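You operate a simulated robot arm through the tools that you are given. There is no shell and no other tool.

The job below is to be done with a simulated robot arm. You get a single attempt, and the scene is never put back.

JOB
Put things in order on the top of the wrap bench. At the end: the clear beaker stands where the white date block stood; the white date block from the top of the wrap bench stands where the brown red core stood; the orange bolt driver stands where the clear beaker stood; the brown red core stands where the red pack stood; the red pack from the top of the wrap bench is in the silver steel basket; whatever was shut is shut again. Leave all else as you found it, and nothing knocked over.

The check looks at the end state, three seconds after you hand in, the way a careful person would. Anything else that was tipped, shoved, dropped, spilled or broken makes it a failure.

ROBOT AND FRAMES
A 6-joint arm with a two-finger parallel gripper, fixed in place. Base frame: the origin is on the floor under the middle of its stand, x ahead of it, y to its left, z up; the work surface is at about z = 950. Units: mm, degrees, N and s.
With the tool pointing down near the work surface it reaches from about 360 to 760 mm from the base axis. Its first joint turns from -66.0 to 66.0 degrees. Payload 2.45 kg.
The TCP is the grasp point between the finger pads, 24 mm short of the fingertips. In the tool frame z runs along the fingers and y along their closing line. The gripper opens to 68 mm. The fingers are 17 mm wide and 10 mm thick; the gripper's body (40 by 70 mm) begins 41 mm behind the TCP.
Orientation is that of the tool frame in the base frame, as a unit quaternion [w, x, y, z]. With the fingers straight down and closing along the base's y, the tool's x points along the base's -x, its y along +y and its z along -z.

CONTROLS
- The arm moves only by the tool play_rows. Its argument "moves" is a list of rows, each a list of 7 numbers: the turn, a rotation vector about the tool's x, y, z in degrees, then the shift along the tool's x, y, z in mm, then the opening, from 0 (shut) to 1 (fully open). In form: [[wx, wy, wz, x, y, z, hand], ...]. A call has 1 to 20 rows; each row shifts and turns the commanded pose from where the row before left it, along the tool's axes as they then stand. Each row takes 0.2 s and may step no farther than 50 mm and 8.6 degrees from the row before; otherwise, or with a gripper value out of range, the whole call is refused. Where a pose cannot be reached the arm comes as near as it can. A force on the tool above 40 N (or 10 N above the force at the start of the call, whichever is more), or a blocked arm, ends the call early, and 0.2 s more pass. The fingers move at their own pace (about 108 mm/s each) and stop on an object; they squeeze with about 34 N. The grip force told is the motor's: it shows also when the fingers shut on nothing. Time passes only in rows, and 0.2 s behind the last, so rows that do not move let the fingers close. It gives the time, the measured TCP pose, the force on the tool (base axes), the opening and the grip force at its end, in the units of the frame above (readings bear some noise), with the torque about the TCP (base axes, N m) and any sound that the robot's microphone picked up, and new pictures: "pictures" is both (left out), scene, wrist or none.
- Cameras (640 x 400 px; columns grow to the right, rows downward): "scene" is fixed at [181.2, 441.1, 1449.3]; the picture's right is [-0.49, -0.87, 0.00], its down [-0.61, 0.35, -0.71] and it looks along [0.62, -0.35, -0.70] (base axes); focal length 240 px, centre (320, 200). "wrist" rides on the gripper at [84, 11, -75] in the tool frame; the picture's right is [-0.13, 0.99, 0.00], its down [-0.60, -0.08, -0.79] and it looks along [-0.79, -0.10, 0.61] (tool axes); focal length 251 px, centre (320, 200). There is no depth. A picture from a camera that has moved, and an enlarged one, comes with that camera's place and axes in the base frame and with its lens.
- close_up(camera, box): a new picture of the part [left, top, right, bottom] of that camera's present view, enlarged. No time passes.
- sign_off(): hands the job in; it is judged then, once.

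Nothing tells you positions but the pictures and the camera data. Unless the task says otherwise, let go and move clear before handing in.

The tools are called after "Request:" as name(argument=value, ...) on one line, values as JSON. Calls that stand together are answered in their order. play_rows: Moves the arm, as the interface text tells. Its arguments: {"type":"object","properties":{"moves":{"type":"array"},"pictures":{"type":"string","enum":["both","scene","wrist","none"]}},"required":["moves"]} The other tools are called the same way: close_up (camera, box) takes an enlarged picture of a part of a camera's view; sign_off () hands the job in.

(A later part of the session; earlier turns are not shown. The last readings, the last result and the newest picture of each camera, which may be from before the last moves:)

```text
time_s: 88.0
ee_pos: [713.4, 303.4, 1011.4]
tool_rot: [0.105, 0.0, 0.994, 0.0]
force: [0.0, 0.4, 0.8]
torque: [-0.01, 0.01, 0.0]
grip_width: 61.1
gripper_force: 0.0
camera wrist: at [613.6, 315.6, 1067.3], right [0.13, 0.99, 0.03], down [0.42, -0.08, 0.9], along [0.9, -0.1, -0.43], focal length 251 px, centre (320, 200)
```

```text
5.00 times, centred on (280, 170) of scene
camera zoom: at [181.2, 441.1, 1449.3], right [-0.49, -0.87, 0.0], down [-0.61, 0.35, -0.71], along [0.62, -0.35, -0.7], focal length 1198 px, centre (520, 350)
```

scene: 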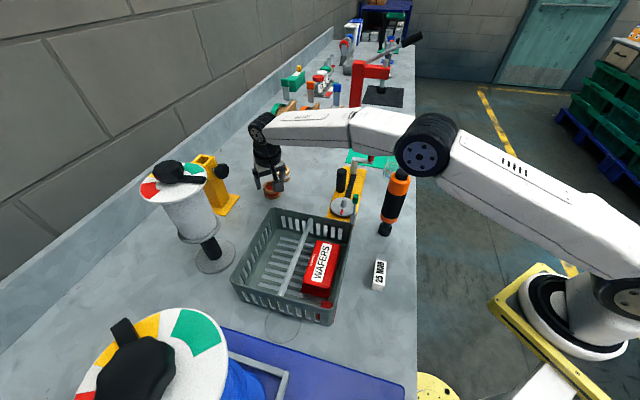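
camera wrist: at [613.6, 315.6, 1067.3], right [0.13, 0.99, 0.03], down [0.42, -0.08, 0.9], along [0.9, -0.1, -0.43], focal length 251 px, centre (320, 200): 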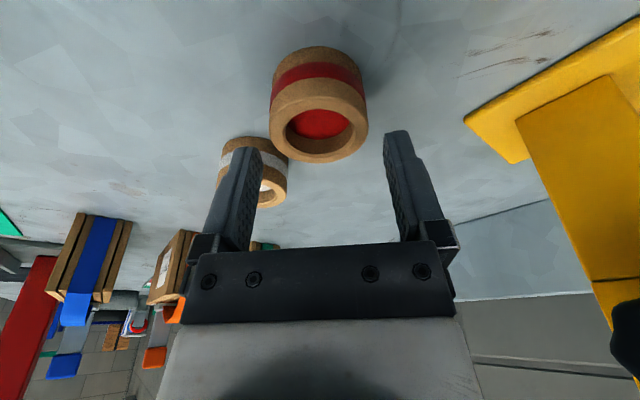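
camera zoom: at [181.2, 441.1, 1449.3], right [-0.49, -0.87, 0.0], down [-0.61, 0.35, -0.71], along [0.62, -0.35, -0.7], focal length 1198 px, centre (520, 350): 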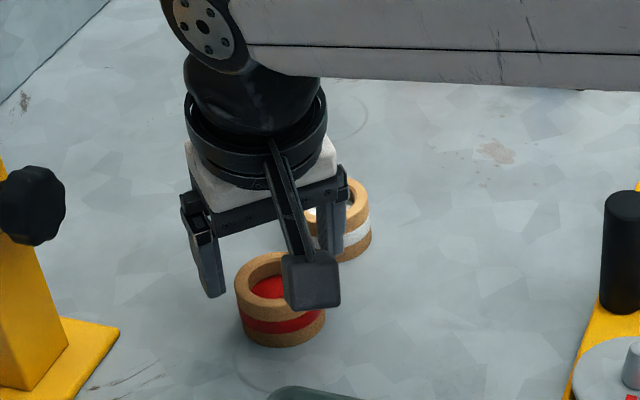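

Now aligned within 1 mm. Descending straight down around the core to TCP z ≈ 978.

Request:
play_rows(moves=[[0, 0, 0, 2.3, 0.5, 10.9, 0.9], [0, 0, 0, 2.3, 0, 10.9, 0.9], [0, 0, 0, 2.3, 0, 10.9, 0.9], [0, 0, 0, 0, 0, 0, 0.9]])

Request:
close_up(camera="scene", box=[240, 130, 320, 210])

Request:
close_up(camera="wrist", box=[180, 0, 480, 260])

```text
time_s: 89.0
ee_pos: [711.6, 305.3, 977.3]
tool_rot: [0.105, 0.0, 0.994, -0.001]
force: [-0.1, -0.2, 1.0]
torque: [0.04, 0.0, -0.05]
grip_width: 61.3
gripper_force: 0.0
camera wrist: at [614.0, 315.9, 1032.7], right [0.13, 0.99, 0.03], down [0.42, -0.08, 0.9], along [0.9, -0.1, -0.43], focal length 251 px, centre (320, 200)
```

scene: 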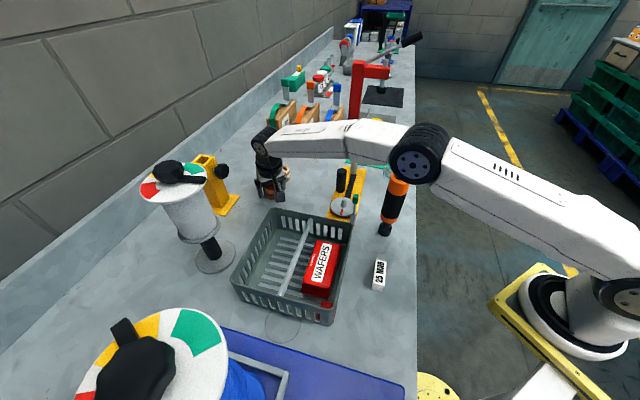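
wrist: 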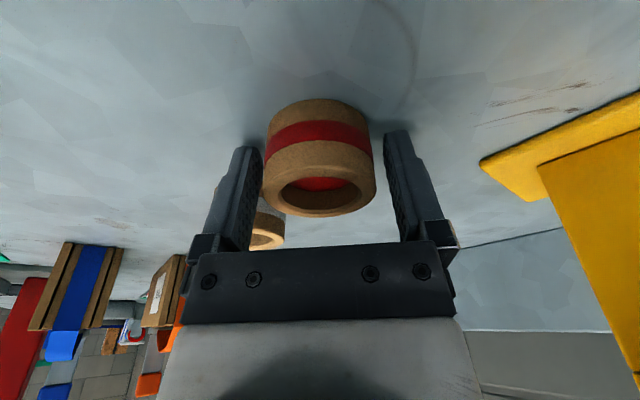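

```text
5.00 times, centred on (280, 170) of scene
camera zoom: at [181.2, 441.1, 1449.3], right [-0.49, -0.87, 0.0], down [-0.61, 0.35, -0.71], along [0.62, -0.35, -0.7], focal length 1198 px, centre (520, 350)
```

zoom: 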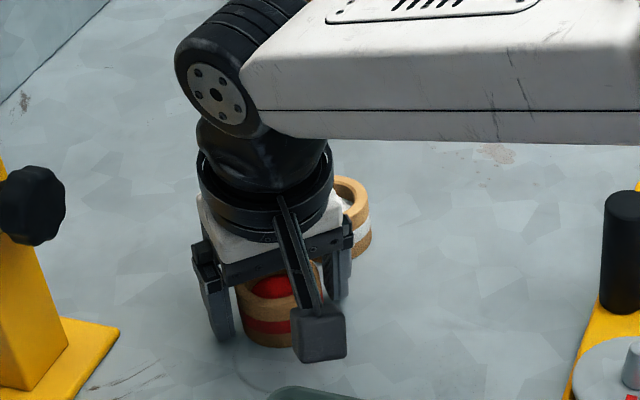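

```text
1.54 times, centred on (330, 130) of wrist
camera zoom: at [614.0, 315.9, 1032.7], right [0.13, 0.99, 0.03], down [0.42, -0.08, 0.9], along [0.9, -0.1, -0.43], focal length 387 px, centre (305, 308)
```

zoom: 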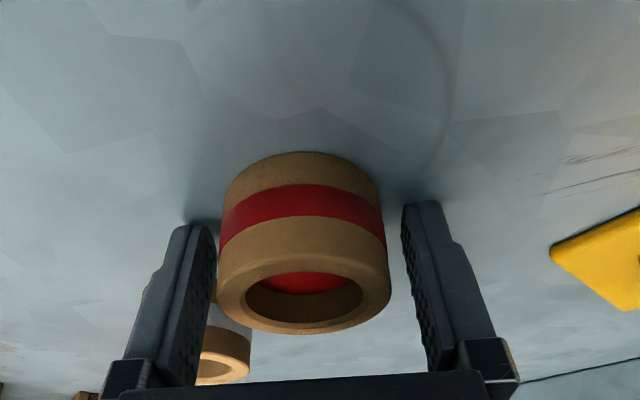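

The core is centred between the fingers. Closing and lifting a little.

Request:
play_rows(moves=[[0, 0, 0, 0, 0, 0, 0.75], [0, 0, 0, 0, 0, 0, 0.6], [0, 0, 0, 0, 0, 0, 0.5], [0, 0, 0, 0, 0, 0, 0.5], [0, 0, 0, -0.62, 0, -2.94, 0.5], [0, 0, 0, -1.87, 0, -8.8, 0.5], [0, 0, 0, 0, 0, 0, 0.5]])

Request:
close_up(camera="scene", box=[240, 130, 320, 210])

```text
time_s: 90.6
ee_pos: [711.8, 304.5, 989.5]
tool_rot: [0.106, -0.001, 0.994, 0.0]
force: [-0.1, -0.1, -0.2]
torque: [0.02, 0.02, 0.02]
grip_width: 49.1
gripper_force: 34.3
camera wrist: at [614.3, 315.7, 1045.5], right [0.13, 0.99, 0.03], down [0.42, -0.08, 0.9], along [0.9, -0.1, -0.43], focal length 251 px, centre (320, 200)
```

scene: 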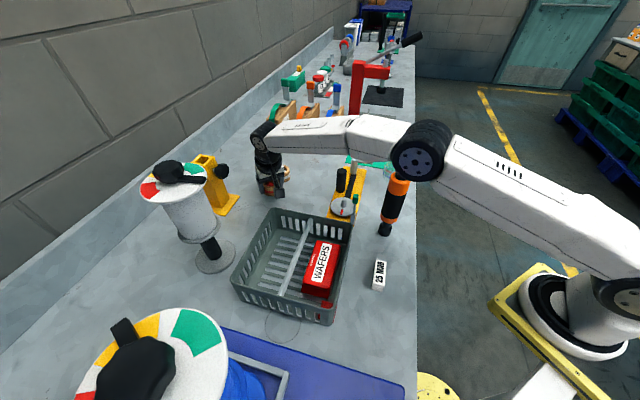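
wrist: 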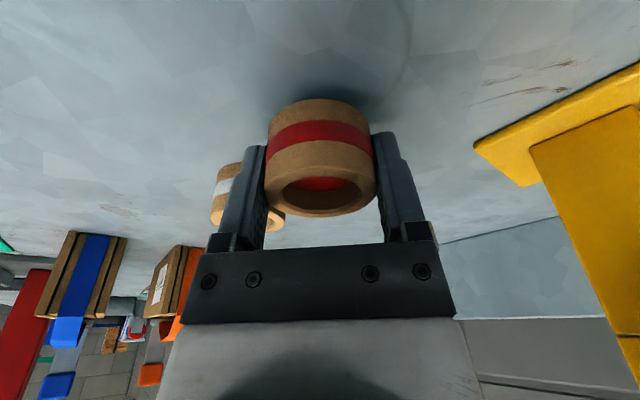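

```text
5.00 times, centred on (280, 170) of scene
camera zoom: at [181.2, 441.1, 1449.3], right [-0.49, -0.87, 0.0], down [-0.61, 0.35, -0.71], along [0.62, -0.35, -0.7], focal length 1198 px, centre (520, 350)
```

zoom: 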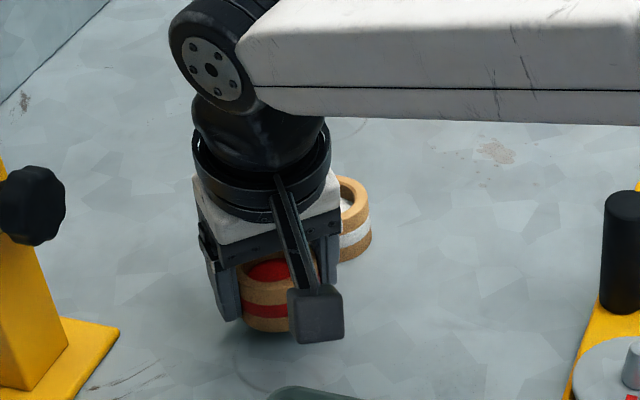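

The core is held upright. I'll lift it, pull slightly inward, and sweep at z ≈ 1110 toward the green mat.

Request:
play_rows(moves=[[0, 0, 0, -7.28, 0, -34.2, 0.5], [0, 0, 0, 1.63, -7.25, -44.05, 0.5], [0, 0, 0, 1.63, -7.25, -44.05, 0.5], [0, 0, 0, 0, -30, 0, 0.5], [0, 0, 0, 0, -44, 0, 0.5], [0, 0, 0, 0, -44, 0, 0.5], [0, 0, 0, 0, -44, 0, 0.5], [0, 0, 0, 0, -44, 0, 0.5], [0, 0, 0, 0, -44, 0, 0.5], [0, 0, 0, 0, -44, 0, 0.5], [0, 0, 0, 0, -44, 0, 0.5], [0, 0, 0, 0, -44, 0, 0.5], [0, 0, 0, 0, -36, 0, 0.5], [0, 0, 0, 0, -22, 0, 0.5], [0, 0, 0, 0, 0, 0, 0.5]])

Request:
close_up(camera="scene", box=[230, 90, 430, 290])

```text
time_s: 93.8
ee_pos: [690.1, -149.6, 1110.1]
tool_rot: [0.105, 0.0, 0.994, -0.001]
force: [-0.6, 0.4, 0.2]
torque: [0.01, -0.01, -0.01]
grip_width: 48.8
gripper_force: 34.2
camera wrist: at [591.3, -137.6, 1165.6], right [0.13, 0.99, 0.03], down [0.42, -0.08, 0.9], along [0.9, -0.1, -0.43], focal length 251 px, centre (320, 200)
```

scene: 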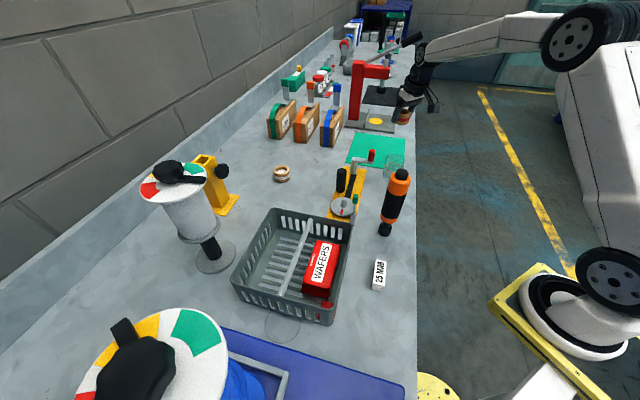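
wrist: 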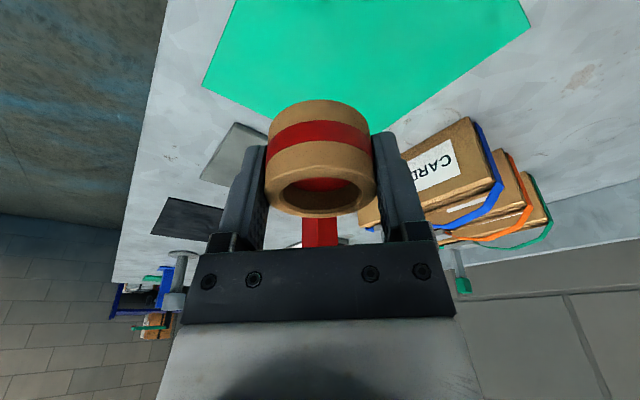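

```text
2.00 times, centred on (330, 190) of scene
camera zoom: at [181.2, 441.1, 1449.3], right [-0.49, -0.87, 0.0], down [-0.61, 0.35, -0.71], along [0.62, -0.35, -0.7], focal length 479 px, centre (300, 220)
```

zoom: 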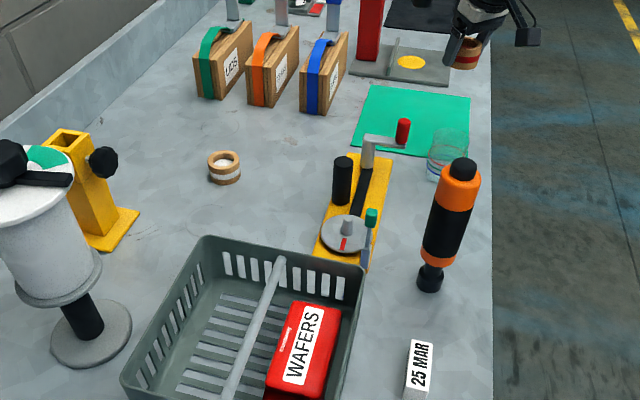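

The core is at (690, -150, 1110), everything else standing. Moving outward and down over the pack's old place.

Request:
play_rows(moves=[[0, 0, 0, -15.8, -3.83, 30.6, 0.5], [0, 0, 0, -15.8, -3.83, 30.6, 0.5], [0, 0, 0, -15.8, -3.84, 30.7, 0.5], [0, 0, 0, 0, 0, 0, 0.5]])

Request:
close_up(camera="wrist", box=[160, 0, 480, 220])

Request:
close_up(camera="scene", box=[330, 70, 450, 190])

```text
time_s: 94.8
ee_pos: [756.8, -162.3, 1029.8]
tool_rot: [0.106, 0.001, 0.994, -0.002]
force: [-0.5, -0.4, -1.6]
torque: [-0.04, 0.01, 0.0]
grip_width: 49.0
gripper_force: 33.9
camera wrist: at [658.6, -150.2, 1086.0], right [0.13, 0.99, 0.03], down [0.42, -0.08, 0.9], along [0.9, -0.1, -0.43], focal length 251 px, centre (320, 200)
```

scene: 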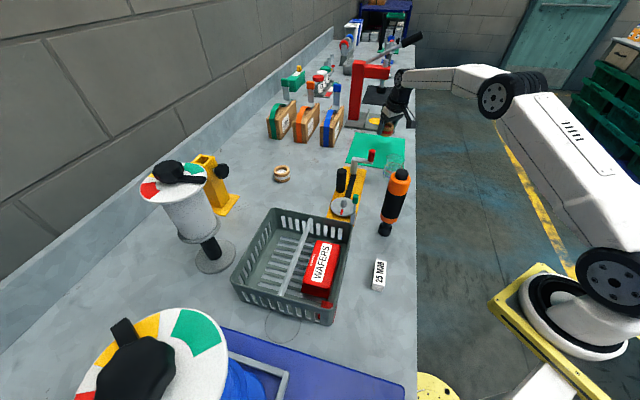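
wrist: 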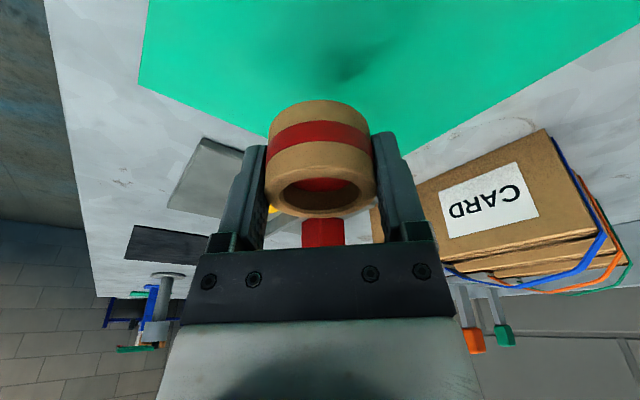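

```text
1.82 times, centred on (320, 110) of wrist
camera zoom: at [658.6, -150.2, 1086.0], right [0.13, 0.99, 0.03], down [0.42, -0.08, 0.9], along [0.9, -0.1, -0.43], focal length 457 px, centre (320, 364)
```

zoom: 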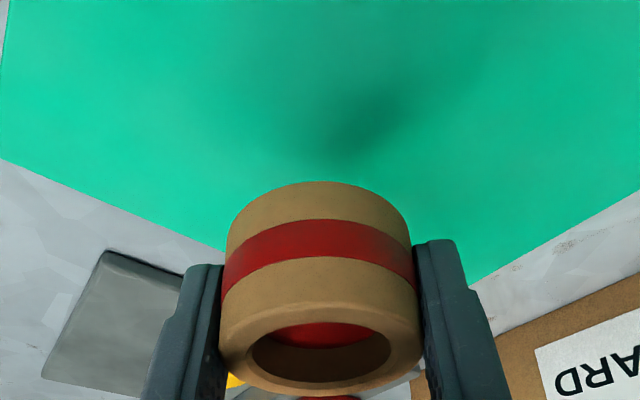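

```text
3.33 times, centred on (390, 130) of scene
camera zoom: at [181.2, 441.1, 1449.3], right [-0.49, -0.87, 0.0], down [-0.61, 0.35, -0.71], along [0.62, -0.35, -0.7], focal length 799 px, centre (87, 433)
```

zoom: 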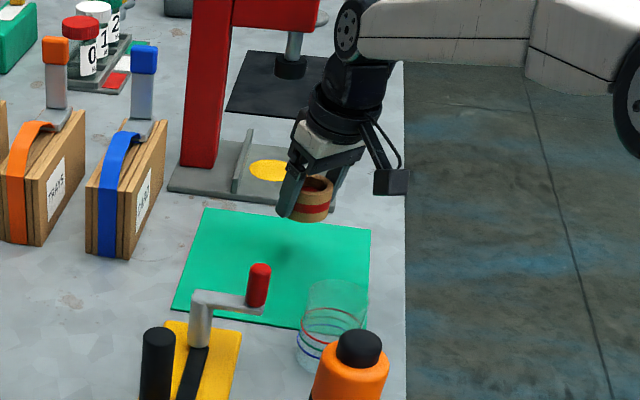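

Over the pack's old spot at (756, -162). Lowering straight down to just above the mat.

Request:
play_rows(moves=[[0, 0, 0, 4.16, 0, 19.56, 0.5], [0, 0, 0, 3.33, 0, 15.65, 0.5], [0, 0, 0, 1.87, 0, 8.8, 0.5], [0, 0, 0, 0, 0, 0, 0.5]], pictures="none")

Request:
play_rows(moves=[[0, 0, 0, 0.21, 0, 0.98, 0.5], [0, 0, 0, 0, 0, 0, 0.5]], pictures="none")

Request:
play_rows(moves=[[0, 0, 0, 0.21, 0, 0.98, 0.5], [0, 0, 0, 0, 0, 0, 0.5]], pictures="none")

Request:
play_rows(moves=[[0, 0, 0, 0.15, 0, 0.7, 0.5], [0, 0, 0, 0, 0, 0, 0.5]], pictures="wrist")

```text
time_s: 95.8
ee_pos: [757.5, -160.1, 984.4]
tool_rot: [0.104, 0.001, 0.995, 0.001]
force: [0.9, 0.3, -0.4]
torque: [0.04, 0.0, 0.01]
grip_width: 49.0
gripper_force: 34.0
```

```text
time_s: 96.4
ee_pos: [756.9, -159.9, 982.4]
tool_rot: [0.106, 0.0, 0.994, -0.001]
force: [0.0, 0.2, 0.0]
torque: [-0.01, -0.01, 0.01]
grip_width: 48.6
gripper_force: 34.2
```

```text
time_s: 97.0
ee_pos: [757.1, -161.7, 983.4]
tool_rot: [0.105, 0.0, 0.994, -0.001]
force: [-0.3, 0.6, -1.0]
torque: [0.02, 0.04, -0.01]
grip_width: 48.6
gripper_force: 33.7
```

```text
time_s: 97.6
ee_pos: [756.1, -160.9, 982.3]
tool_rot: [0.106, 0.0, 0.994, -0.001]
force: [-0.3, 0.5, 0.6]
torque: [0.02, 0.0, 0.01]
grip_width: 48.8
gripper_force: 33.8
camera wrist: at [658.5, -149.4, 1038.0], right [0.13, 0.99, 0.03], down [0.42, -0.08, 0.9], along [0.9, -0.1, -0.43], focal length 251 px, centre (320, 200)
```

wrist: 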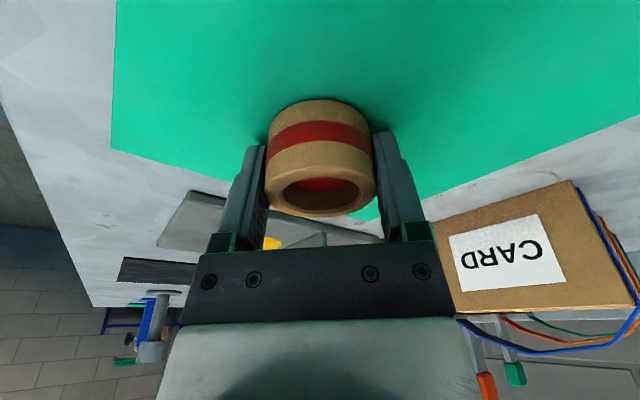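

Not quite touching yet; a few more sub-millimetre steps.

Request:
play_rows(moves=[[0, 0, 0, 0.15, 0, 0.7, 0.5], [0, 0, 0, 0, 0, 0, 0.5]], pictures="none")

Request:
play_rows(moves=[[0, 0, 0, 0.15, 0, 0.7, 0.5], [0, 0, 0, 0, 0, 0, 0.5]], pictures="none")

Request:
play_rows(moves=[[0, 0, 0, 0.12, 0, 0.6, 0.5], [0, 0, 0, 0, 0, 0, 0.5]], pictures="none")

```text
time_s: 98.2
ee_pos: [756.6, -161.0, 982.5]
tool_rot: [0.106, 0.0, 0.994, 0.0]
force: [-0.1, -0.4, -0.6]
torque: [-0.01, 0.04, 0.0]
grip_width: 48.6
gripper_force: 34.1
```

```text
time_s: 98.8
ee_pos: [755.9, -160.4, 980.8]
tool_rot: [0.105, 0.0, 0.994, -0.001]
force: [0.4, 0.0, -0.7]
torque: [0.03, 0.0, 0.01]
grip_width: 48.7
gripper_force: 33.8
```

```text
time_s: 99.4
ee_pos: [756.7, -161.7, 981.1]
tool_rot: [0.106, 0.0, 0.994, 0.0]
force: [-0.2, 0.3, -0.1]
torque: [0.02, -0.01, 0.01]
grip_width: 48.8
gripper_force: 34.1
```

Request:
play_rows(moves=[[0, 0, 0, 0.15, 0, 0.7, 0.5], [0, 0, 0, 0, 0, 0, 0.5]], pictures="none")

Request:
play_rows(moves=[[0, 0, 0, 0.15, 0, 0.7, 0.5], [0, 0, 0, 0, 0, 0, 0.5]], pictures="none")

Request:
play_rows(moves=[[0, 0, 0, 0.12, 0, 0.6, 0.5], [0, 0, 0, 0, 0, 0, 0.5]], pictures="none")

```text
time_s: 100.0
ee_pos: [757.4, -160.9, 978.9]
tool_rot: [0.105, -0.001, 0.994, 0.0]
force: [0.9, 1.0, 1.2]
torque: [0.01, 0.0, -0.03]
grip_width: 48.8
gripper_force: 33.7
```

```text
time_s: 100.6
ee_pos: [756.2, -161.4, 979.6]
tool_rot: [0.106, 0.0, 0.994, 0.0]
force: [-5.4, 3.1, 9.7]
torque: [0.22, 0.21, 0.03]
grip_width: 48.8
gripper_force: 34.0
```

```text
time_s: 101.2
ee_pos: [757.1, -161.5, 980.0]
tool_rot: [0.106, 0.0, 0.994, -0.001]
force: [-7.7, 4.8, 15.1]
torque: [0.31, 0.3, 0.07]
grip_width: 48.8
gripper_force: 34.0
```

The core rests on the mat. Ease off, open, and withdraw upward.

Request:
play_rows(moves=[[0, 0, 0, -0.19, 0, -0.9, 0.5], [0, 0, 0, 0, 0, 0, 0.76], [0, 0, 0, 0, 0, 0, 0.85], [0, 0, 0, 0, 0, 0, 0.95], [0, 0, 0, 0, 0, 0, 0.95], [0, 0, 0, -2.08, 0, -9.78, 0.95], [0, 0, 0, -4.16, 0, -19.56, 0.95], [0, 0, 0, -6.24, 0, -29.34, 0.95], [0, 0, 0, 0, 0, 0, 0.95]])

Request:
close_up(camera="scene", box=[330, 70, 450, 190])

Request:
close_up(camera="wrist", box=[160, 0, 480, 220])

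```text
time_s: 103.2
ee_pos: [755.6, -160.7, 1039.0]
tool_rot: [0.105, 0.0, 0.994, 0.0]
force: [-0.5, -0.1, 0.3]
torque: [-0.02, -0.03, 0.03]
grip_width: 64.6
gripper_force: 0.1
camera wrist: at [657.9, -148.7, 1095.5], right [0.13, 0.99, 0.03], down [0.42, -0.08, 0.9], along [0.9, -0.1, -0.43], focal length 251 px, centre (320, 200)
```

scene: 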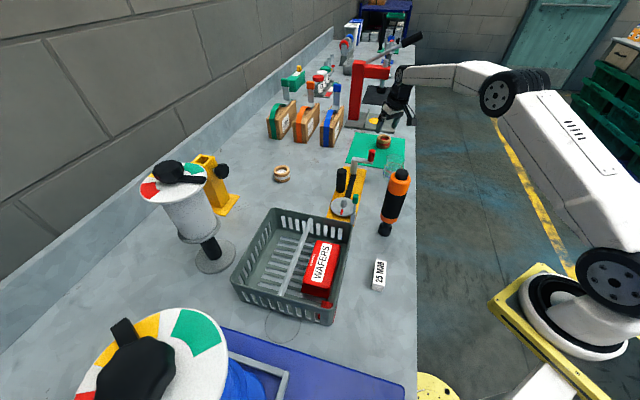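
wrist: 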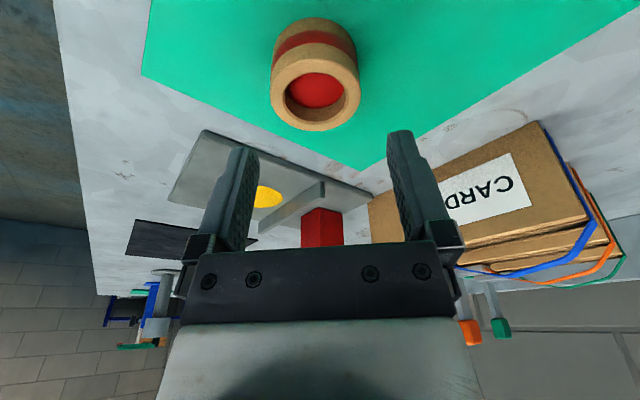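

```text
3.33 times, centred on (390, 130) of scene
camera zoom: at [181.2, 441.1, 1449.3], right [-0.49, -0.87, 0.0], down [-0.61, 0.35, -0.71], along [0.62, -0.35, -0.7], focal length 799 px, centre (87, 433)
```

zoom: 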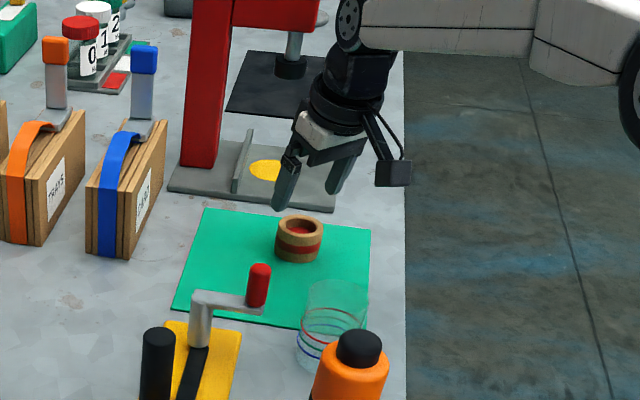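

```text
1.82 times, centred on (320, 110) of wrist
camera zoom: at [657.9, -148.7, 1095.5], right [0.13, 0.99, 0.03], down [0.42, -0.08, 0.9], along [0.9, -0.1, -0.43], focal length 457 px, centre (320, 364)
```

zoom: 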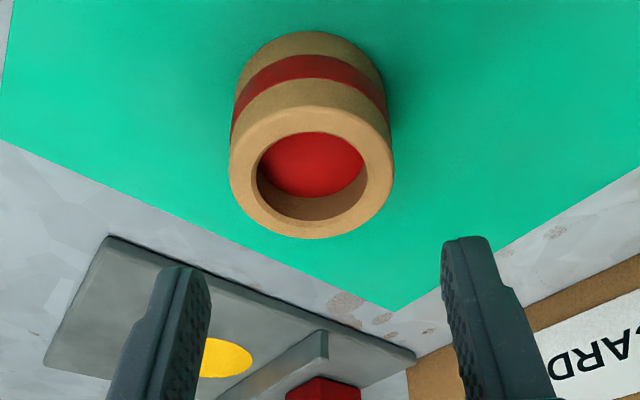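

The core stands on the mat where the pack was. Now I'll go back for the date block: retreat, rise to z ≈ 1230 so I pass well above the driver, and turn to -45° keeping the tilt.

Request:
play_rows(moves=[[0, 0, 0, 16.5, 3.6, -27.7, 1], [0, 0, 0, 16.5, 3.6, -27.7, 1], [0, 0, 0, 16.5, 3.6, -27.7, 1], [0, 0, 0, 20.4, 30, -28.9, 1], [0, 0, 0, 20.4, 30, -28.9, 1], [0, 0, 0, 20.4, 30, -28.9, 1], [0, 0, 0, 20.4, 30, -28.9, 1], [0, 0, 0, 20.4, 30, -28.9, 1], [1.559, 0, 7.336, 0, 0, 0, 0.7], [1.559, 0, 7.336, 0, 0, 0, 0.7], [1.559, 0, 7.336, 0, 0, 0, 0.7], [1.559, 0, 7.336, 0, 0, 0, 0.7], [1.559, 0, 7.336, 0, 0, 0, 0.7], [1.559, 0, 7.336, 0, 0, 0, 0.7], [0, 0, 0, 0, 0, 0, 0.7]])

Request:
close_up(camera="scene", box=[230, 90, 430, 290])

```text
time_s: 106.4
ee_pos: [560.3, 1.2, 1229.1]
tool_rot: [0.097, 0.382, 0.918, -0.04]
force: [-0.9, -0.3, -0.2]
torque: [-0.01, 0.04, -0.02]
grip_width: 47.7
gripper_force: 0.0
camera wrist: at [498.3, 77.8, 1285.4], right [0.79, 0.61, 0.03], down [0.24, -0.36, 0.9], along [0.56, -0.71, -0.43], focal length 251 px, centre (320, 200)
```

scene: 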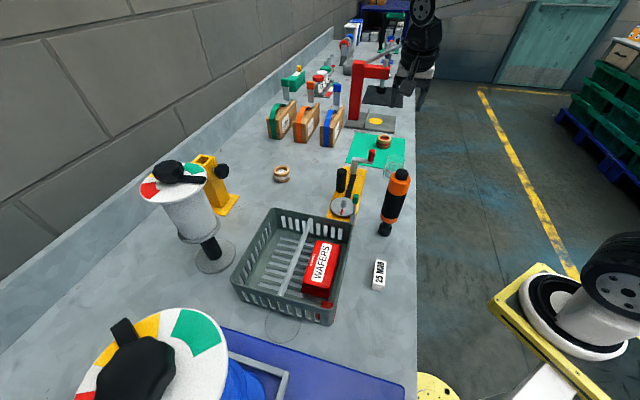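
wrist: 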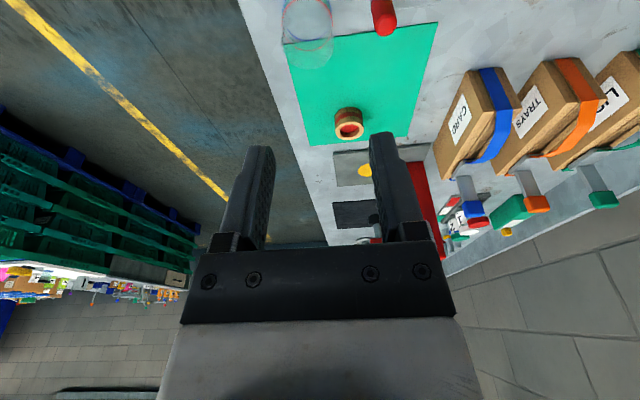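

```text
2.00 times, centred on (330, 190) of scene
camera zoom: at [181.2, 441.1, 1449.3], right [-0.49, -0.87, 0.0], down [-0.61, 0.35, -0.71], along [0.62, -0.35, -0.7], focal length 479 px, centre (300, 220)
```

zoom: 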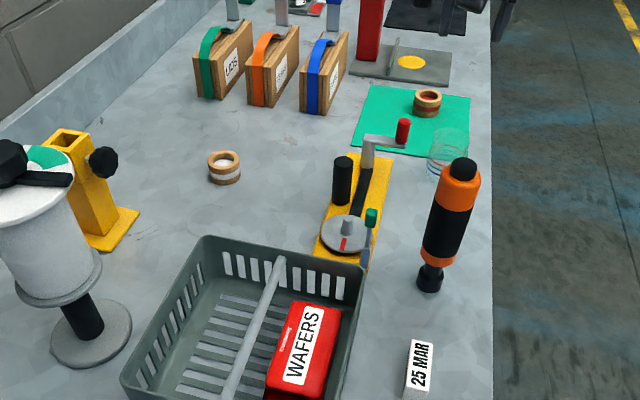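

All items stand as placed. Carrying on at z ≈ 1230 over to the date block's temporary spot, then down to z ≈ 1100.

Request:
play_rows(moves=[[0, 0, 0, 41.3, -1.79, -8.77, 0.7], [0, 0, 0, 41.3, -1.79, -8.77, 0.7], [0, 0, 0, 41.3, -1.79, -8.77, 0.7], [0, 0, 0, 41.3, -1.79, -8.77, 0.7], [0, 0, 0, 41.3, -1.79, -8.77, 0.7], [0, 0, 0, 41.3, -1.79, -8.77, 0.7], [0, 0, 0, 41.3, -1.79, -8.77, 0.7], [0, 0, 0, 9, 0, 42.35, 0.7], [0, 0, 0, 9, 0, 42.35, 0.7], [0, 0, 0, 9, 0, 42.35, 0.7], [0, 0, 0, 0, 0, 0, 0.7]])

Request:
close_up(camera="wrist", box=[200, 0, 440, 200])

```text
time_s: 108.8
ee_pos: [343.3, 201.2, 1096.0]
tool_rot: [0.098, 0.38, 0.919, -0.04]
force: [0.3, -0.4, 0.6]
torque: [0.01, 0.02, 0.0]
grip_width: 47.6
gripper_force: 0.1
camera wrist: at [281.2, 278.5, 1152.9], right [0.79, 0.61, 0.03], down [0.24, -0.36, 0.9], along [0.56, -0.71, -0.43], focal length 251 px, centre (320, 200)
```

scene: 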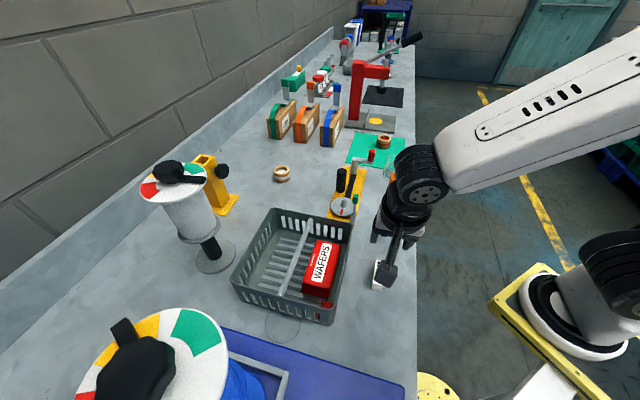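
wrist: 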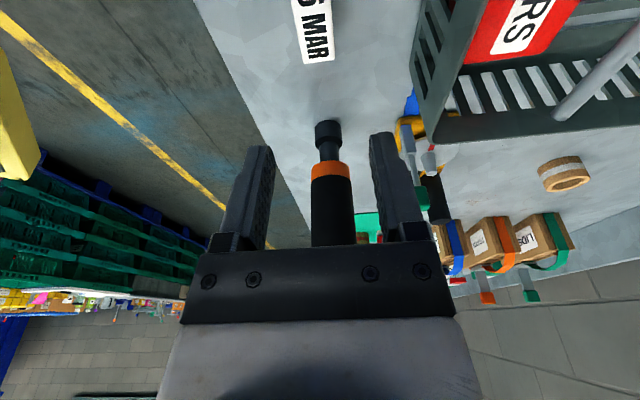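

```text
2.00 times, centred on (320, 100) of wrist
camera zoom: at [281.2, 278.5, 1152.9], right [0.79, 0.61, 0.03], down [0.24, -0.36, 0.9], along [0.56, -0.71, -0.43], focal length 503 px, centre (320, 400)
```

zoom: 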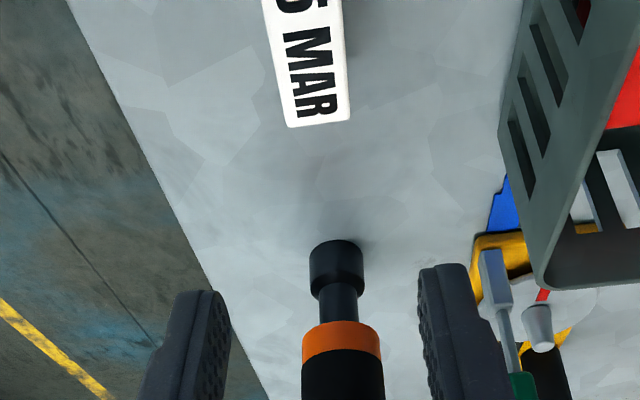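

The gripper is directly over the block (within about 1.5 mm). I'll descend straight down and grip it with the same tilt.

Request:
play_rows(moves=[[0, 0, 0, 7.4, -1, 34.2, 0.7], [0, 0, 0, 7.4, 0, 34.2, 0.7], [0, 0, 0, 6.34, 0, 29.3, 0.7], [0, 0, 0, 2.54, 0, 11.73, 0.7], [0, 0, 0, 1.06, 0, 4.89, 0.7], [0, 0, 0, 0, 0, 0, 0.7]])

Request:
close_up(camera="scene", box=[330, 180, 450, 320])

Request:
close_up(camera="wrist", box=[180, 0, 480, 260])

```text
time_s: 110.2
ee_pos: [341.9, 199.5, 983.0]
tool_rot: [0.098, 0.381, 0.919, -0.04]
force: [-0.2, 0.3, -0.2]
torque: [-0.03, 0.02, 0.04]
grip_width: 47.6
gripper_force: 0.0
camera wrist: at [280.0, 276.7, 1038.4], right [0.79, 0.61, 0.03], down [0.24, -0.36, 0.9], along [0.56, -0.71, -0.43], focal length 251 px, centre (320, 200)
```

scene: 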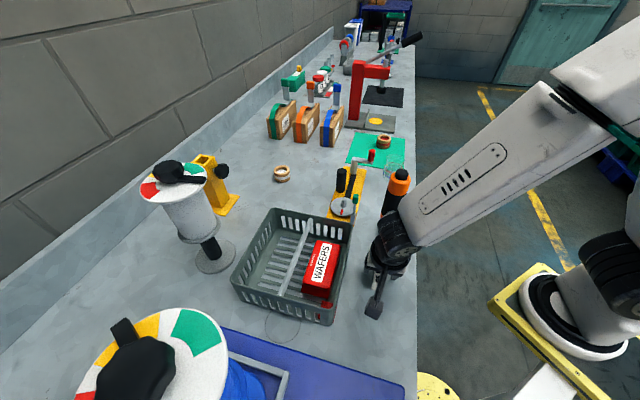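
wrist: 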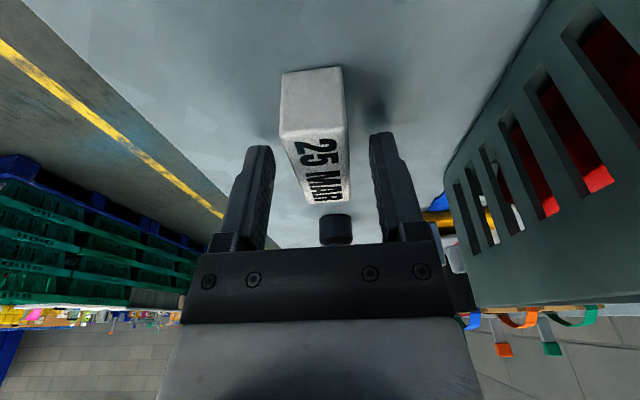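

```text
2.86 times, centred on (390, 250) of scene
camera zoom: at [181.2, 441.1, 1449.3], right [-0.49, -0.87, 0.0], down [-0.61, 0.35, -0.71], along [0.62, -0.35, -0.7], focal length 684 px, centre (120, 57)
```

zoom: 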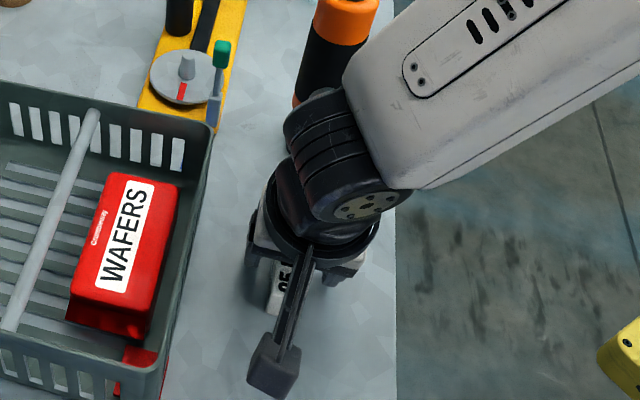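

```text
1.54 times, centred on (330, 130) of wrist
camera zoom: at [280.0, 276.7, 1038.4], right [0.79, 0.61, 0.03], down [0.24, -0.36, 0.9], along [0.56, -0.71, -0.43], focal length 387 px, centre (305, 308)
```

zoom: 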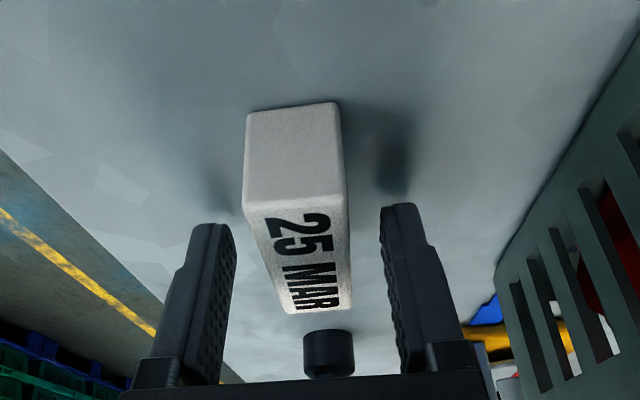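

Well centred; I'll go 3 mm lower, close, and lift slightly.

Request:
play_rows(moves=[[0, 0, 0, 0.63, 0, 2.93, 0.7], [0, 0, 0, 0, 0, 0, 0.45], [0, 0, 0, 0, 0, 0, 0.2], [0, 0, 0, 0, 0, 0, 0.2], [0, 0, 0, 0, 0, 0, 0.2]], pictures="none")

Request:
play_rows(moves=[[0, 0, 0, -0.63, 0, -2.93, 0.2], [0, 0, 0, -2.11, 0, -9.77, 0.2], [0, 0, 0, -6.34, 0, -29.3, 0.2], [0, 0, 0, 0, 0, 0, 0.2]])

Request:
close_up(camera="wrist", box=[180, 0, 480, 260])

```text
time_s: 111.4
ee_pos: [341.0, 199.7, 979.4]
tool_rot: [0.097, 0.38, 0.919, -0.04]
force: [0.2, -0.7, 0.1]
torque: [-0.01, 0.01, -0.02]
grip_width: 23.2
gripper_force: 34.0
```

```text
time_s: 112.4
ee_pos: [342.9, 198.4, 1022.5]
tool_rot: [0.097, 0.381, 0.919, -0.04]
force: [0.6, -0.8, -0.4]
torque: [0.03, 0.0, 0.01]
grip_width: 22.9
gripper_force: 33.4
camera wrist: at [280.8, 276.8, 1078.2], right [0.79, 0.61, 0.03], down [0.24, -0.36, 0.9], along [0.56, -0.71, -0.43], focal length 251 px, centre (320, 200)
```

scene: 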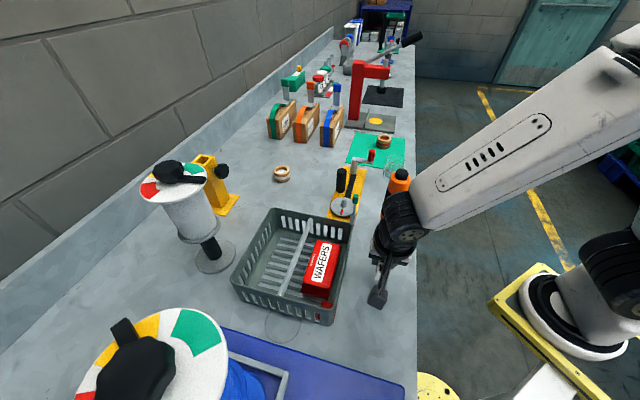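
wrist: 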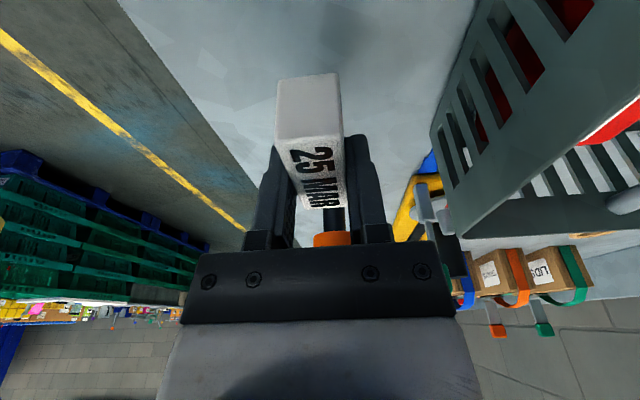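

```text
1.54 times, centred on (330, 130) of wrist
camera zoom: at [280.8, 276.8, 1078.2], right [0.79, 0.61, 0.03], down [0.24, -0.36, 0.9], along [0.56, -0.71, -0.43], focal length 387 px, centre (305, 308)
```

zoom: 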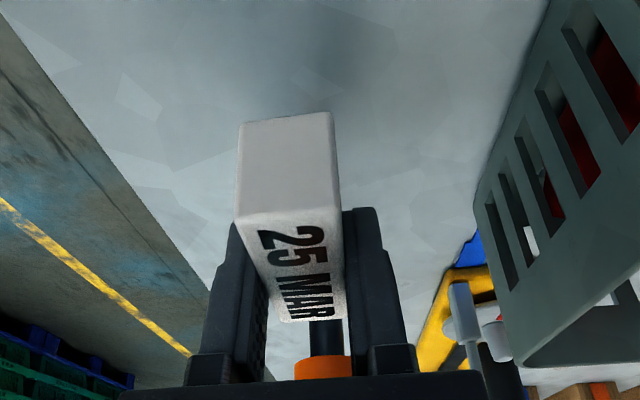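

Block held at 23 mm. Rising to z ≈ 1230 and turning back to ψ = 0 for the core's old place.

Request:
play_rows(moves=[[0, 0, 0, -8.75, 0, -40.5, 0.2], [0, 0, 0, -8.75, 0, -40.5, 0.2], [0, 0, 0, -8.75, 0, -40.5, 0.2], [0, 0, 0, -8.75, 0, -40.5, 0.2], [0, 0, 0, -8.75, 0, -40.5, 0.2], [-1.559, 0, -7.336, 0, 0, 0, 0.2], [-1.559, 0, -7.336, 0, 0, 0, 0.2], [-1.559, 0, -7.336, 0, 0, 0, 0.2], [-1.559, 0, -7.336, 0, 0, 0, 0.2], [-1.559, 0, -7.336, 0, 0, 0, 0.2], [-1.559, 0, -7.336, 0, 0, 0, 0.2], [0, 0, 0, 0, 0, 0, 0.2]])

Request:
close_up(camera="scene", box=[300, 140, 460, 300])

```text
time_s: 115.0
ee_pos: [343.8, 200.2, 1229.4]
tool_rot: [0.106, -0.001, 0.994, 0.001]
force: [-0.7, -1.1, -0.4]
torque: [0.01, 0.02, -0.01]
grip_width: 23.4
gripper_force: 34.0
camera wrist: at [244.4, 210.5, 1285.1], right [0.12, 0.99, 0.03], down [0.42, -0.08, 0.9], along [0.9, -0.1, -0.43], focal length 251 px, centre (320, 200)
```

scene: 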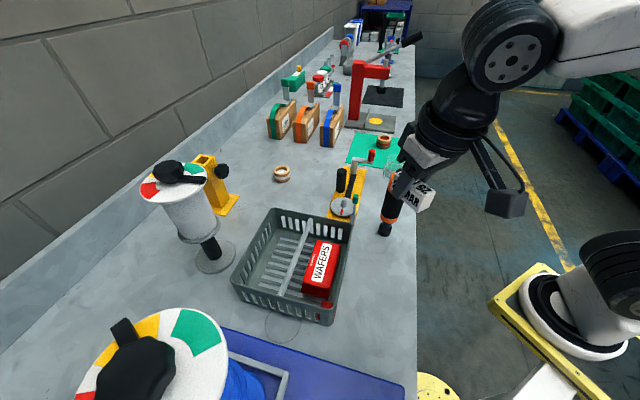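
wrist: 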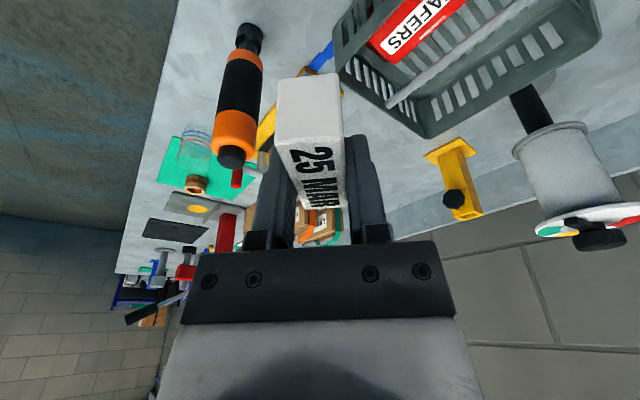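

```text
2.50 times, centred on (380, 220) of scene
camera zoom: at [181.2, 441.1, 1449.3], right [-0.49, -0.87, 0.0], down [-0.61, 0.35, -0.71], along [0.62, -0.35, -0.7], focal length 599 px, centre (170, 150)
```

zoom: 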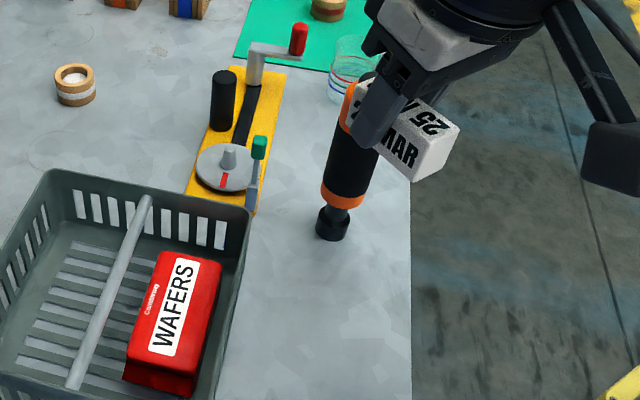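

The block is upright in the hand and everything else stands. Now moving over to the core's old place at height.

Request:
play_rows(moves=[[0, 0, 0, -41, 11.2, 15.2, 0.2], [0, 0, 0, -41, 11.2, 15.2, 0.2], [0, 0, 0, -41, 11.2, 15.2, 0.2], [0, 0, 0, -41, 11.2, 15.2, 0.2], [0, 0, 0, -41, 11.2, 15.2, 0.2], [0, 0, 0, -41, 11.2, 15.2, 0.2], [0, 0, 0, -41, 11.2, 15.2, 0.2], [0, 0, 0, -41, 11.2, 15.2, 0.2], [0, 0, 0, 0, 0, 0, 0.2]])

Request:
close_up(camera="scene", box=[220, 60, 420, 260])

```text
time_s: 117.0
ee_pos: [691.1, 287.9, 1179.9]
tool_rot: [0.105, 0.0, 0.994, -0.001]
force: [0.4, 0.0, -0.6]
torque: [0.0, 0.0, 0.03]
grip_width: 23.1
gripper_force: 34.1
camera wrist: at [592.0, 299.7, 1237.2], right [0.13, 0.99, 0.03], down [0.43, -0.08, 0.9], along [0.9, -0.1, -0.43], focal length 251 px, centre (320, 200)
```

scene: 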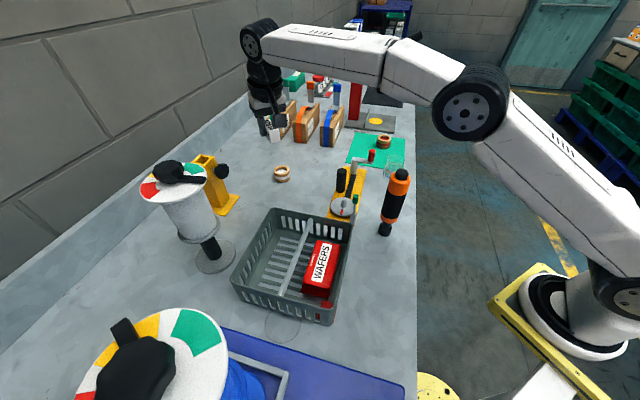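
wrist: 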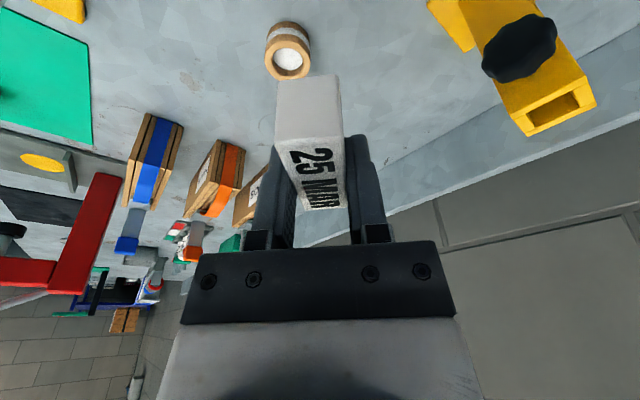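

```text
2.00 times, centred on (320, 160) of scene
camera zoom: at [181.2, 441.1, 1449.3], right [-0.49, -0.87, 0.0], down [-0.61, 0.35, -0.71], along [0.62, -0.35, -0.7], focal length 479 px, centre (320, 280)
```

zoom: 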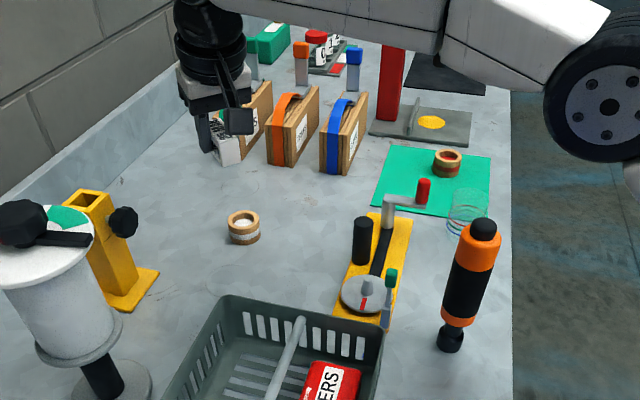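

Now descending toward the core's old spot at (711.5, 305).

Request:
play_rows(moves=[[0, 0, 0, 2.4, 4.3, 35.3, 0.2], [0, 0, 0, 2.4, 4.3, 35.3, 0.2], [0, 0, 0, 2.4, 4.3, 35.3, 0.2], [0, 0, 0, 2.4, 4.2, 35.2, 0.2], [0, 0, 0, 0, 0, 0, 0.2]])

Request:
close_up(camera="scene", box=[230, 110, 330, 210])

Request:
close_up(camera="wrist", box=[160, 0, 480, 220])

```text
time_s: 118.2
ee_pos: [708.1, 306.1, 1039.2]
tool_rot: [0.106, -0.001, 0.994, -0.001]
force: [-0.7, 0.0, -0.9]
torque: [0.01, 0.02, -0.01]
grip_width: 23.1
gripper_force: 33.8
camera wrist: at [609.5, 317.7, 1095.1], right [0.13, 0.99, 0.03], down [0.42, -0.08, 0.9], along [0.9, -0.1, -0.43], focal length 251 px, centre (320, 200)
```

scene: 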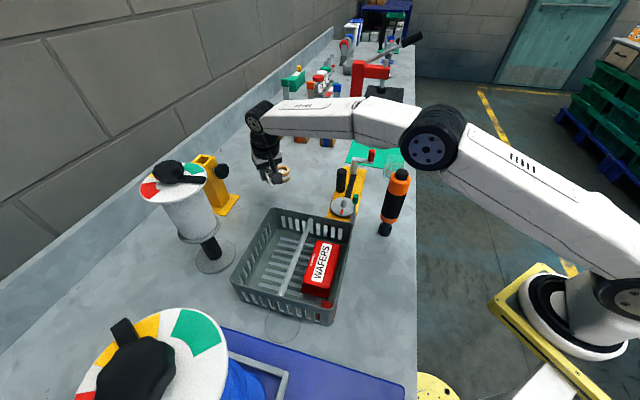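
wrist: 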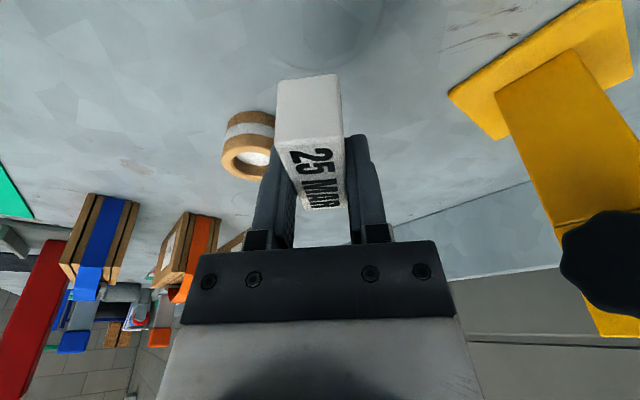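

```text
4.00 times, centred on (280, 160) of scene
camera zoom: at [181.2, 441.2, 1449.3], right [-0.49, -0.87, 0.0], down [-0.61, 0.35, -0.71], along [0.62, -0.35, -0.7], focal length 958 px, centre (480, 360)
```

zoom: 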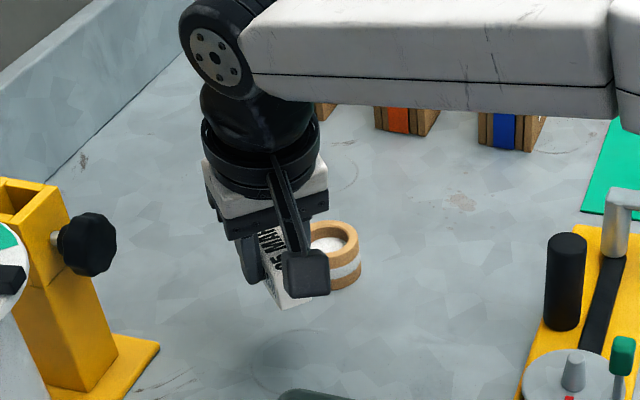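

```text
1.82 times, centred on (320, 110) of wrist
camera zoom: at [609.5, 317.7, 1095.1], right [0.13, 0.99, 0.03], down [0.42, -0.08, 0.9], along [0.9, -0.1, -0.43], focal length 457 px, centre (320, 364)
```

zoom: 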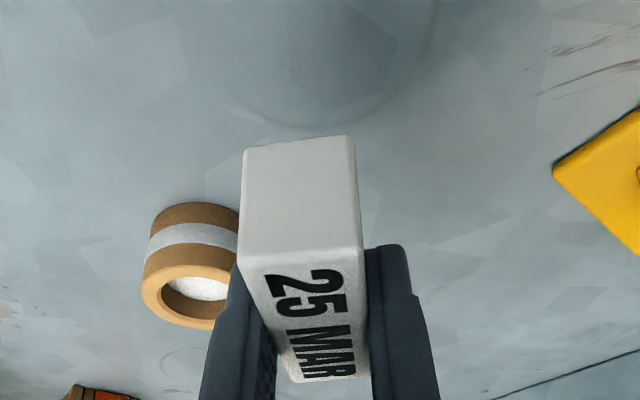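

A small correction of +3.5 mm in x, -1 mm in y, then down to about 15 mm above the bench.

Request:
play_rows(moves=[[0, 0, 0, 3.05, -0.5, 22.35, 0.2], [0, 0, 0, 3.05, -0.5, 22.35, 0.2], [0, 0, 0, 1.9, 0, 8.8, 0.2], [0, 0, 0, 0, 0, 0, 0.2]])

Request:
close_up(camera="scene", box=[230, 110, 330, 210])

```text
time_s: 119.2
ee_pos: [711.9, 304.4, 984.6]
tool_rot: [0.105, 0.0, 0.995, -0.001]
force: [0.1, 0.0, 0.1]
torque: [-0.03, 0.01, 0.02]
grip_width: 23.3
gripper_force: 34.1
camera wrist: at [613.0, 315.7, 1040.7], right [0.13, 0.99, 0.03], down [0.42, -0.08, 0.9], along [0.9, -0.1, -0.43], focal length 251 px, centre (320, 200)
```

scene: 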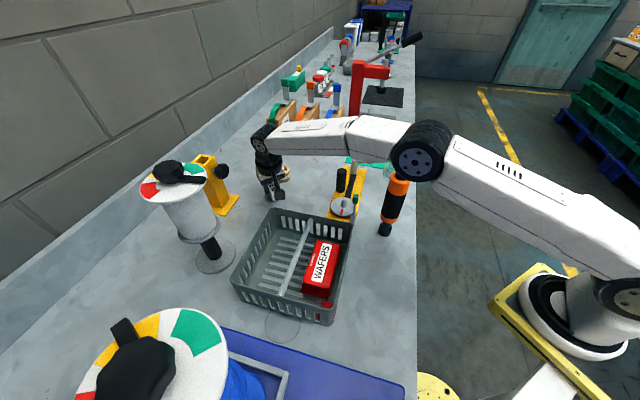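
wrist: 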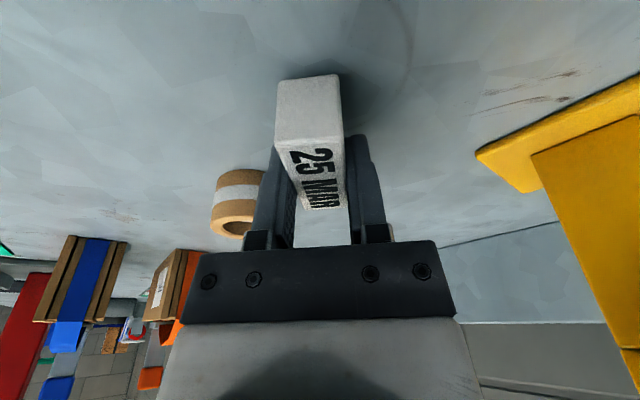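

```text
4.00 times, centred on (280, 160) of scene
camera zoom: at [181.2, 441.1, 1449.3], right [-0.49, -0.87, 0.0], down [-0.61, 0.35, -0.71], along [0.62, -0.35, -0.7], focal length 958 px, centre (480, 360)
```

zoom: 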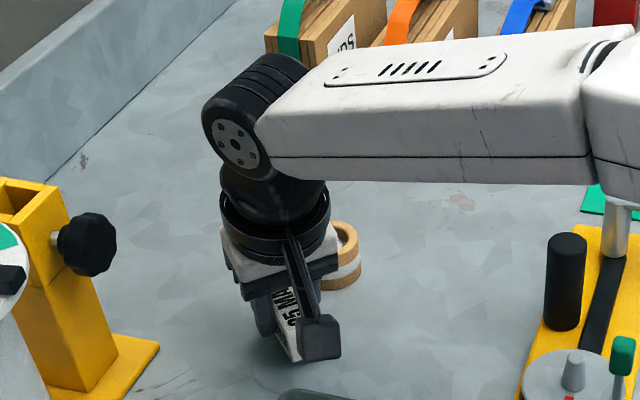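

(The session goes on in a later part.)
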